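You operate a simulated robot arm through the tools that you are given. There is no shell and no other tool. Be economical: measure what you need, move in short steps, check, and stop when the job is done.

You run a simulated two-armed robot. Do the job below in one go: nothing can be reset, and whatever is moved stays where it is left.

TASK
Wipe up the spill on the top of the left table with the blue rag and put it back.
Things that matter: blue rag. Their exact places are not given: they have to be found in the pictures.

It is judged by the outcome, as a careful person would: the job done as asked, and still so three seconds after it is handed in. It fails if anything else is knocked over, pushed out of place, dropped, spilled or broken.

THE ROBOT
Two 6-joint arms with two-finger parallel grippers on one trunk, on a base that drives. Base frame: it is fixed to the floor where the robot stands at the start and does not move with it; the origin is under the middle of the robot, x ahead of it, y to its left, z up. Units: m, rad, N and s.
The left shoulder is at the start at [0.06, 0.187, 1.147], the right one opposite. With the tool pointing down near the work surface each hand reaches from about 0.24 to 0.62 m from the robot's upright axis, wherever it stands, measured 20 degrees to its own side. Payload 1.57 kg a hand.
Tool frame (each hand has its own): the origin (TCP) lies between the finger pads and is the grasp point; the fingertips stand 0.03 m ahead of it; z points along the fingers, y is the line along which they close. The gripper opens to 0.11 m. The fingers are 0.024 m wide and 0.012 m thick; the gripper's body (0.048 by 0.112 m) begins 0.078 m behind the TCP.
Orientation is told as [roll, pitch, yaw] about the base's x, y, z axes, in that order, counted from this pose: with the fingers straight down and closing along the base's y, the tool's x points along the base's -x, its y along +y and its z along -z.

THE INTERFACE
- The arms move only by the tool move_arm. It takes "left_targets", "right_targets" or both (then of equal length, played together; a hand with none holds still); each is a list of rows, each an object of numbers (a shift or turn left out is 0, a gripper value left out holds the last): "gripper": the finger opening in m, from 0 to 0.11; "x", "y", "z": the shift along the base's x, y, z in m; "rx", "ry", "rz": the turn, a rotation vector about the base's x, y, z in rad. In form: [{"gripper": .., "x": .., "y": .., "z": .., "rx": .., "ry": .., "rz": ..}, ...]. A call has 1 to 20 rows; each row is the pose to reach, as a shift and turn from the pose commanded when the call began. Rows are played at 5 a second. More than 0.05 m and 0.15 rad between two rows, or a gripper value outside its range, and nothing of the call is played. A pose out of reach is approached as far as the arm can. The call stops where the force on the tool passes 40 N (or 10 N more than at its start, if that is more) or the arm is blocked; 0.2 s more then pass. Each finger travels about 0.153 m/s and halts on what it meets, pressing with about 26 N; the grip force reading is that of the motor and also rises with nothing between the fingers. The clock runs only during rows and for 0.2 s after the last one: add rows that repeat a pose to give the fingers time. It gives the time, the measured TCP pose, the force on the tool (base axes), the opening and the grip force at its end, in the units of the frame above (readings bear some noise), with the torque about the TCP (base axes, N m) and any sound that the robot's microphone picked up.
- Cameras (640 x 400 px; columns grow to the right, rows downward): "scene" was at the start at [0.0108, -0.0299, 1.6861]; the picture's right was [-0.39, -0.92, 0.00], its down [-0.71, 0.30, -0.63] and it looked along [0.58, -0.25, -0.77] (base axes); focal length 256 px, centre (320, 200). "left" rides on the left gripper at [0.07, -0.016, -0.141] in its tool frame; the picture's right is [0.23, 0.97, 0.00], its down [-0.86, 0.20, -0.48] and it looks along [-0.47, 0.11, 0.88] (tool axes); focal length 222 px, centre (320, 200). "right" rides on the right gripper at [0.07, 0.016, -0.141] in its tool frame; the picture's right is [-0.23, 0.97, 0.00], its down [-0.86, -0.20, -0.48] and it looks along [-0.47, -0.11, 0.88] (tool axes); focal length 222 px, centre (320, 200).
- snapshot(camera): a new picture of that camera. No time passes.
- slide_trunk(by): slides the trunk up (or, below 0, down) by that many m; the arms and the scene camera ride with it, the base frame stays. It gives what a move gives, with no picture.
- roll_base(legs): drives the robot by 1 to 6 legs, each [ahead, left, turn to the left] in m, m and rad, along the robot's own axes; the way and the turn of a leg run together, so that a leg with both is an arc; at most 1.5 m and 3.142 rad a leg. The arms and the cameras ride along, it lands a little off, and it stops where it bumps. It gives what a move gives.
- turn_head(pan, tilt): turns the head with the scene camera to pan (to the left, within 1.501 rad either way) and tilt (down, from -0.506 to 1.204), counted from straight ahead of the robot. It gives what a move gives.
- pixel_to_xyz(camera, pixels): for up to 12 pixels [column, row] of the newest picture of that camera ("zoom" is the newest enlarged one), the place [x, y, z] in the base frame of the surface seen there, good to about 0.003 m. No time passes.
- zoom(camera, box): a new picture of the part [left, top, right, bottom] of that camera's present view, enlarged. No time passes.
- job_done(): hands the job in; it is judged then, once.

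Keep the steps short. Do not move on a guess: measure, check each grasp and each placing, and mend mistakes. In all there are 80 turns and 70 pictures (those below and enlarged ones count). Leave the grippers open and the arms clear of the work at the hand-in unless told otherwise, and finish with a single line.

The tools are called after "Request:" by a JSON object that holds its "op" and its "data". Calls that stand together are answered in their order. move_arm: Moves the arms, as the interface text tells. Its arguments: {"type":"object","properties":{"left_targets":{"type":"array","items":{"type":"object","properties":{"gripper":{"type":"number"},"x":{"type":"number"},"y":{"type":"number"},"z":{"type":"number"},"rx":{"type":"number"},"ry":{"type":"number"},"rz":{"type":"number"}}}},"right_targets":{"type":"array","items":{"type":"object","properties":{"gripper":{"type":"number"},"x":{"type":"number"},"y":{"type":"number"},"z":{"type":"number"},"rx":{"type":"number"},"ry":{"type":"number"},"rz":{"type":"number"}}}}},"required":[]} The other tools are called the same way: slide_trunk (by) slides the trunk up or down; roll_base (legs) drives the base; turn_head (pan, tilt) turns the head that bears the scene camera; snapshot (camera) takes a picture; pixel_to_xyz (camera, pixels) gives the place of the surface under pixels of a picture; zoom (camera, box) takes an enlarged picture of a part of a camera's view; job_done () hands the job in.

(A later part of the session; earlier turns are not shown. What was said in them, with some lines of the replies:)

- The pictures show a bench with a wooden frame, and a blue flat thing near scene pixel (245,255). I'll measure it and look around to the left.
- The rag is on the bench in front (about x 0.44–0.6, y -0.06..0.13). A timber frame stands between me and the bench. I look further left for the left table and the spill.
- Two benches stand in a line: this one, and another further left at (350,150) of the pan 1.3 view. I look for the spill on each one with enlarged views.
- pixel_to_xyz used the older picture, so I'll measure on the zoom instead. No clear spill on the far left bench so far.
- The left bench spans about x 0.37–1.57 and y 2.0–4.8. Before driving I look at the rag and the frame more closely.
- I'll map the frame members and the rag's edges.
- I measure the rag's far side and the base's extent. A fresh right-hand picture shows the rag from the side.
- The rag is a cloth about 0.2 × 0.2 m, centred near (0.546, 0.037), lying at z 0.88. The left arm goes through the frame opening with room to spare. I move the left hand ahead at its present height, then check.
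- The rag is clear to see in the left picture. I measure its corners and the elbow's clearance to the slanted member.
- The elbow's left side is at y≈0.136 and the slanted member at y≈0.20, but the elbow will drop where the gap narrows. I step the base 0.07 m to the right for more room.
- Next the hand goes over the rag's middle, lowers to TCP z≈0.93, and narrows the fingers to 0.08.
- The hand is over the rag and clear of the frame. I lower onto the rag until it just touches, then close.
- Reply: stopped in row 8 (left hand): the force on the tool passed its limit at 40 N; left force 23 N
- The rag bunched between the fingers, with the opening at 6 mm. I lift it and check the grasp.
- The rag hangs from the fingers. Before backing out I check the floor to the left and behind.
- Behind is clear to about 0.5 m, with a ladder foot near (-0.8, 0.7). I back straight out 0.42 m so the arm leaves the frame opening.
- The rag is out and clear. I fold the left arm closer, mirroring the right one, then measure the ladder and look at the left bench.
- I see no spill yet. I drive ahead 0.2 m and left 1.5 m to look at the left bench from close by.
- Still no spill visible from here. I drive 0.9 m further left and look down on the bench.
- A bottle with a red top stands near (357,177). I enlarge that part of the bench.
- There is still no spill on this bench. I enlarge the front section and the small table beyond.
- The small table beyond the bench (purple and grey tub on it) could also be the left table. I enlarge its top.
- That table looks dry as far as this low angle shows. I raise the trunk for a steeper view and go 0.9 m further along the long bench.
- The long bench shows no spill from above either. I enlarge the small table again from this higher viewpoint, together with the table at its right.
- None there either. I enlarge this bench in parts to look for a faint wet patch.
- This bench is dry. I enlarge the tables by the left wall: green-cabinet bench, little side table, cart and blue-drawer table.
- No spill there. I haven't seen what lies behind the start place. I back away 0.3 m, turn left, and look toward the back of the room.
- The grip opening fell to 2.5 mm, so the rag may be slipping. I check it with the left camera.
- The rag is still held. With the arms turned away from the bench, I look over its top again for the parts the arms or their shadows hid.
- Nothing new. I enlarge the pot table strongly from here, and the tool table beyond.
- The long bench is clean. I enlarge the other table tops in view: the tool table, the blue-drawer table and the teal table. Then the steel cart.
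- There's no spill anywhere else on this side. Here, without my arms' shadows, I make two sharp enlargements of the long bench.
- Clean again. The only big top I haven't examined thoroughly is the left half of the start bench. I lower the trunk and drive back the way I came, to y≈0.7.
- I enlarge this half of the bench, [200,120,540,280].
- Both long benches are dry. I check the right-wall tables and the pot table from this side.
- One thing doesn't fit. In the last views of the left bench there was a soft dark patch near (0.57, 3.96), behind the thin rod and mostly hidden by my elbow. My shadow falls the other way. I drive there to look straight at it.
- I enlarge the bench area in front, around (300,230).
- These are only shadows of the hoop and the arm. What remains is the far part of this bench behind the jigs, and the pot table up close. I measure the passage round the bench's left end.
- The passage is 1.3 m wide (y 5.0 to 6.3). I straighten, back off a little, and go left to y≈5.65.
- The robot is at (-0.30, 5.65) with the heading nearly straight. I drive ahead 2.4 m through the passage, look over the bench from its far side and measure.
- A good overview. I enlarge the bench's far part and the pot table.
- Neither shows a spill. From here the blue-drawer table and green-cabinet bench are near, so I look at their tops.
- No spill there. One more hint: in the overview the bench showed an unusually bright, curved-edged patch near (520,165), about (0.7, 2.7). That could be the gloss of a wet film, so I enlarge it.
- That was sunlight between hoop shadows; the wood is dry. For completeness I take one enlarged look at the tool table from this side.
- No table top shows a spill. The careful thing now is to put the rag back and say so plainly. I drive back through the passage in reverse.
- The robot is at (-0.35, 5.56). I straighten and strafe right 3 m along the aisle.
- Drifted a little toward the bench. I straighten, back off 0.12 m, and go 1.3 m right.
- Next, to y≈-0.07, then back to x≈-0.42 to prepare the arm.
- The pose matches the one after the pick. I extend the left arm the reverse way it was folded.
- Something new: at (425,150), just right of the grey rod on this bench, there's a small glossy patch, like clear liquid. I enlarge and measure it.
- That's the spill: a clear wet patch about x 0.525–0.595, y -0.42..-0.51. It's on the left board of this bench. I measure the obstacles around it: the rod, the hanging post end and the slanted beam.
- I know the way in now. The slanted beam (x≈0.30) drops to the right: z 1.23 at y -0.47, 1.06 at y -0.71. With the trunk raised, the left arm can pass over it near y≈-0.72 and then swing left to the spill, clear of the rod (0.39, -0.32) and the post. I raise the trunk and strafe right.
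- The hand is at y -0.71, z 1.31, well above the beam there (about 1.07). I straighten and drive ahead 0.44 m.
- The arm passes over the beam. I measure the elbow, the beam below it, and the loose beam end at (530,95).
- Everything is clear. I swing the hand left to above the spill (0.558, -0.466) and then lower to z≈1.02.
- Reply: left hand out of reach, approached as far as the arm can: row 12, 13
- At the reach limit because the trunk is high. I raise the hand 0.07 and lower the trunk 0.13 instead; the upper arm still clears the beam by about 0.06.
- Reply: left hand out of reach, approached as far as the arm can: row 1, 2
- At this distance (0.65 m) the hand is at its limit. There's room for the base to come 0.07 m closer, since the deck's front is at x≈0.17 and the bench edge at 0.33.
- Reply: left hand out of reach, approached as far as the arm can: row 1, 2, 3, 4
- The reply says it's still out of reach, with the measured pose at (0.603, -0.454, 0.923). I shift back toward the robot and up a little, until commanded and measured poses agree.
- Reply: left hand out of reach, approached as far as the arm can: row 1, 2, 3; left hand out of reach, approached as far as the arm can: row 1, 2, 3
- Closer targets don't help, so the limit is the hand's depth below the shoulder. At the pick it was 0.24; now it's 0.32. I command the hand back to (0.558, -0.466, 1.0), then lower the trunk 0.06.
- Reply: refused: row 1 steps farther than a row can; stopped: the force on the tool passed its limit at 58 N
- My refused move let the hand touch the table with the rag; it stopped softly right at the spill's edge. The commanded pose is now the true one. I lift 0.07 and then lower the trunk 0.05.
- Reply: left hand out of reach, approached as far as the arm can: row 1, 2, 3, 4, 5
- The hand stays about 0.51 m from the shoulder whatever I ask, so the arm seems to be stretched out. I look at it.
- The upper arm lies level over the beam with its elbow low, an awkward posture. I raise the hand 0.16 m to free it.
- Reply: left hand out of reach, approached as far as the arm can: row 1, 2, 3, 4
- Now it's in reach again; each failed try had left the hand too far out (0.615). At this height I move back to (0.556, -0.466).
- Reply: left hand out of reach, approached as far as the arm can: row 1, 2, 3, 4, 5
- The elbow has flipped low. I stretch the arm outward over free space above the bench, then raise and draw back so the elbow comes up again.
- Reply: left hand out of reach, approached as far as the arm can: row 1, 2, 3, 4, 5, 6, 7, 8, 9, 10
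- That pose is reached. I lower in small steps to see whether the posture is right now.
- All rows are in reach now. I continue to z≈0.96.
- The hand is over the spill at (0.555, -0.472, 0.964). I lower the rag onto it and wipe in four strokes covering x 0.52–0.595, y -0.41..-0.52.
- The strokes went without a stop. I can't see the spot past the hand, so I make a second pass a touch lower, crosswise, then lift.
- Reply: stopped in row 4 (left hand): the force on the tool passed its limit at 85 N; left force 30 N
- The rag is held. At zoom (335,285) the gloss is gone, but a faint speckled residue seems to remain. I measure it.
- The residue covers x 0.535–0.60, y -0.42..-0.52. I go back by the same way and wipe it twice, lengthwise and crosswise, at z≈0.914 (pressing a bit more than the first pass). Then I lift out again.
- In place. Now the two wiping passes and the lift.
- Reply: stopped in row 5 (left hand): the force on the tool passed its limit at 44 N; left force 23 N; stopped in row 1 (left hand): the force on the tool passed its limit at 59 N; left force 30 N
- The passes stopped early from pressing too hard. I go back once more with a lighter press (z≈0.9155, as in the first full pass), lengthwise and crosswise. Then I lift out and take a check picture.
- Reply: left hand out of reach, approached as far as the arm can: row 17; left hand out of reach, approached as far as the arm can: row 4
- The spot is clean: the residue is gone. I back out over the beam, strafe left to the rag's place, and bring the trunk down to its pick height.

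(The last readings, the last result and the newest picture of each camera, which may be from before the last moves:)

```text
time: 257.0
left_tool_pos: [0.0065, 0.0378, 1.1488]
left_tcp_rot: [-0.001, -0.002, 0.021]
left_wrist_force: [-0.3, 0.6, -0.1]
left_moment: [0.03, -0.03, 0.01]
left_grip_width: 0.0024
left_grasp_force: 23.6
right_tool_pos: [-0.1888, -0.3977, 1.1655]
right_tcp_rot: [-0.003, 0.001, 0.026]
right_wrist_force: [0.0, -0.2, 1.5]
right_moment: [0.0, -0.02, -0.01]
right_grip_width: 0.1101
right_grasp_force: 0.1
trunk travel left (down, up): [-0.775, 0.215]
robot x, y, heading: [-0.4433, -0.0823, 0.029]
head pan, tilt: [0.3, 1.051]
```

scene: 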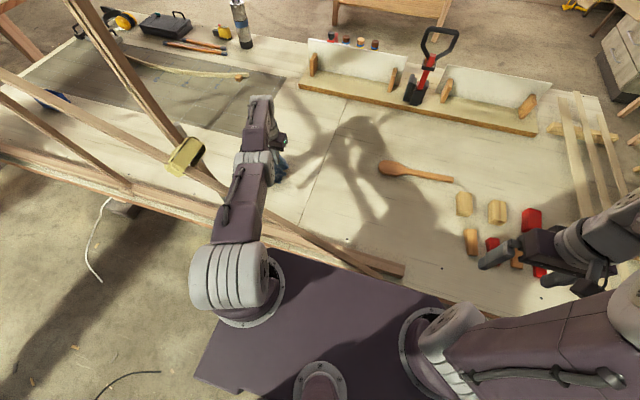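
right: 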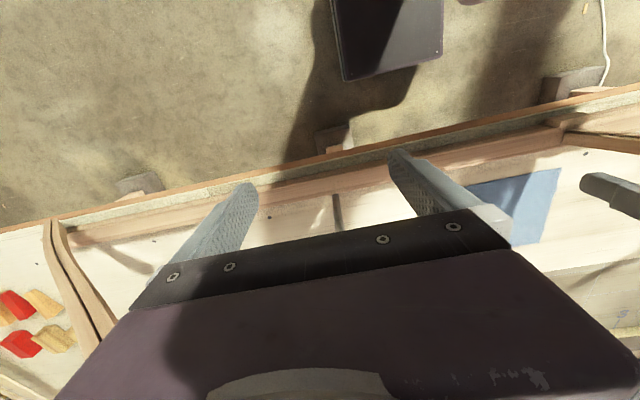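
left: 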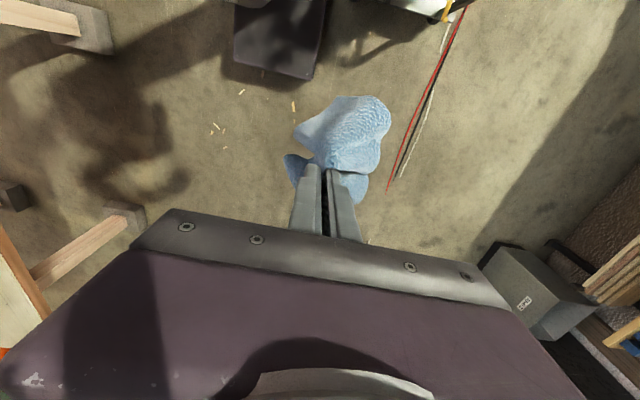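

Pose (-0.443, -0.082), heading 0.027. I straighten, extend the arm to its pick shape, and drive ahead through the opening as at the pick.

Request:
{"op": "roll_base", "data": {"legs": [[0, 0.01, -0.027]]}}

Request:
{"op": "move_arm", "data": {"left_targets": [{"x": 0.04, "z": -0.02}, {"x": 0.085, "z": -0.04}]}}

Request:
{"op": "roll_base", "data": {"legs": [[0.44, 0, 0]]}}

```text
time: 257.8
left_tool_pos: [0.0098, 0.0338, 1.1482]
left_tcp_rot: [0.001, -0.001, -0.006]
left_wrist_force: [-0.1, -0.4, 0.1]
left_moment: [0.02, 0.0, -0.01]
left_grip_width: 0.0024
left_grasp_force: 23.7
right_tool_pos: [-0.1972, -0.3969, 1.1633]
right_tcp_rot: [0.001, 0.0, -0.003]
right_wrist_force: [0.3, -0.7, -1.2]
right_moment: [0.05, 0.03, 0.01]
right_grip_width: 0.1102
right_grasp_force: 0.1
trunk travel left (down, up): [-0.775, 0.215]
robot x, y, heading: [-0.4443, -0.0705, -0.001]
head pan, tilt: [0.3, 1.051]
```

```text
time: 258.4
left_tool_pos: [0.0953, 0.033, 1.103]
left_tcp_rot: [0.0, -0.002, -0.005]
left_wrist_force: [1.0, 0.6, -0.7]
left_moment: [0.0, 0.05, 0.04]
left_grip_width: 0.0027
left_grasp_force: 23.7
right_tool_pos: [-0.1941, -0.3961, 1.1625]
right_tcp_rot: [0.0, 0.002, -0.001]
right_wrist_force: [0.1, -0.1, 0.3]
right_moment: [0.03, 0.04, -0.02]
right_grip_width: 0.11
right_grasp_force: 0.0
trunk travel left (down, up): [-0.775, 0.215]
robot x, y, heading: [-0.4429, -0.0733, -0.003]
head pan, tilt: [0.3, 1.051]
```

```text
time: 261.1
left_tool_pos: [0.5349, 0.038, 1.1056]
left_tcp_rot: [0.0, -0.003, 0.003]
left_wrist_force: [0.3, 0.0, -0.3]
left_moment: [-0.02, -0.03, 0.01]
left_grip_width: 0.0027
left_grasp_force: 23.7
right_tool_pos: [0.2503, -0.3913, 1.1638]
right_tcp_rot: [-0.001, 0.0, 0.008]
right_wrist_force: [-0.5, -0.1, -0.5]
right_moment: [0.0, 0.0, -0.01]
right_grip_width: 0.1101
right_grasp_force: 0.1
trunk travel left (down, up): [-0.775, 0.215]
robot x, y, heading: [0.0028, -0.0687, 0.009]
head pan, tilt: [0.3, 1.051]
5 turns are left
```

The hand is over the rag's original spot (0.535, 0.038). I lower the rag onto the bench, open, and lift straight up. Then the last picture.

Request:
{"op": "move_arm", "data": {"left_targets": [{"z": -0.04}, {"z": -0.08}, {"z": -0.12}, {"z": -0.15}, {"z": -0.175}, {"z": -0.187}, {"z": -0.187, "gripper": 0.03}, {"z": -0.187, "gripper": 0.06}, {"z": -0.187, "gripper": 0.08}, {"z": -0.187, "gripper": 0.08}]}}

Request:
{"op": "move_arm", "data": {"left_targets": [{"z": 0.02}, {"z": 0.05}, {"z": 0.09}, {"z": 0.13}, {"z": 0.17}, {"z": 0.187}]}}

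Request:
{"op": "snapshot", "data": {"camera": "left"}}

Request:
{"op": "pixel_to_xyz", "data": {"camera": "left", "pixels": [[310, 130], [280, 80], [350, 90], [310, 190], [260, 130], [370, 140]]}}

```text
time: 263.3
left_tool_pos: [0.5364, 0.0384, 0.9186]
left_tcp_rot: [0.001, -0.002, 0.004]
left_wrist_force: [-0.3, 1.1, -0.4]
left_moment: [0.05, -0.04, 0.02]
left_grip_width: 0.0797
left_grasp_force: 0.1
right_tool_pos: [0.2503, -0.3909, 1.1644]
right_tcp_rot: [-0.001, 0.001, 0.007]
right_wrist_force: [-0.3, -0.1, 1.0]
right_moment: [0.01, 0.0, 0.02]
right_grip_width: 0.1099
right_grasp_force: 0.0
trunk travel left (down, up): [-0.775, 0.215]
robot x, y, heading: [0.0026, -0.0691, 0.008]
head pan, tilt: [0.3, 1.051]
```

```text
time: 264.7
left_tool_pos: [0.5375, 0.0397, 1.1069]
left_tcp_rot: [0.0, -0.002, 0.005]
left_wrist_force: [0.2, -0.6, -0.1]
left_moment: [0.02, 0.02, 0.02]
left_grip_width: 0.0801
left_grasp_force: 0.1
right_tool_pos: [0.2502, -0.3898, 1.1647]
right_tcp_rot: [-0.001, 0.001, 0.007]
right_wrist_force: [-0.3, -0.2, 0.2]
right_moment: [0.01, -0.02, -0.03]
right_grip_width: 0.11
right_grasp_force: 0.2
trunk travel left (down, up): [-0.775, 0.215]
robot x, y, heading: [0.0032, -0.0712, 0.013]
head pan, tilt: [0.3, 1.051]
```

```text
refused: no pictures are left
```

```text
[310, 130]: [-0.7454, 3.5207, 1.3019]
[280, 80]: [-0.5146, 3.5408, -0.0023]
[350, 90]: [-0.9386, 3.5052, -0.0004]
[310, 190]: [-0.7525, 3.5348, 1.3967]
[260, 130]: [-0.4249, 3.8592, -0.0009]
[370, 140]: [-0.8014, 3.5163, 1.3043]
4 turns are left
```

No pictures are left, but the fingers read 0.08 m open with no grip force, and they opened just above the bench at the rag's place. I back straight out 0.42 m so both arms are clear.

Request:
{"op": "roll_base", "data": {"legs": [[-0.42, 0, 0]]}}

Request:
{"op": "move_arm", "data": {"left_targets": [{"gripper": 0.11}, {"gripper": 0.11}]}}

```text
time: 267.2
left_tool_pos: [0.1278, 0.0343, 1.1044]
left_tcp_rot: [0.001, -0.003, -0.002]
left_wrist_force: [0.2, -0.5, 0.3]
left_moment: [-0.02, 0.02, 0.03]
left_grip_width: 0.0802
left_grasp_force: 0.0
right_tool_pos: [-0.1622, -0.3955, 1.1639]
right_tcp_rot: [-0.002, 0.0, 0.004]
right_wrist_force: [-0.2, 0.3, 0.3]
right_moment: [-0.02, 0.01, -0.05]
right_grip_width: 0.11
right_grasp_force: 0.0
trunk travel left (down, up): [-0.775, 0.215]
robot x, y, heading: [-0.4158, -0.0719, 0.005]
head pan, tilt: [0.3, 1.051]
```

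```text
time: 267.8
left_tool_pos: [0.1271, 0.0352, 1.1049]
left_tcp_rot: [0.001, -0.001, -0.001]
left_wrist_force: [0.0, -0.9, -0.4]
left_moment: [0.0, 0.01, -0.02]
left_grip_width: 0.11
left_grasp_force: 0.2
right_tool_pos: [-0.1624, -0.3934, 1.1644]
right_tcp_rot: [-0.002, 0.0, 0.004]
right_wrist_force: [-1.0, 0.2, -0.4]
right_moment: [0.02, -0.01, -0.01]
right_grip_width: 0.1098
right_grasp_force: 0.1
trunk travel left (down, up): [-0.775, 0.215]
robot x, y, heading: [-0.4136, -0.0728, 0.003]
head pan, tilt: [0.3, 1.051]
3 turns are left
```

The spill is wiped, the rag is back, and both grippers are open and clear. I hand the job in.

Request:
{"op": "job_done", "data": {}}

```text
The job is handed in.
```

I wiped the only spill I found, a clear patch near (0.56, -0.47), and it looked clean in the last picture; I took the bench I started at to be the "left table", and released the rag at its original spot, crumpled rather than flat and not checked by picture because none were left.
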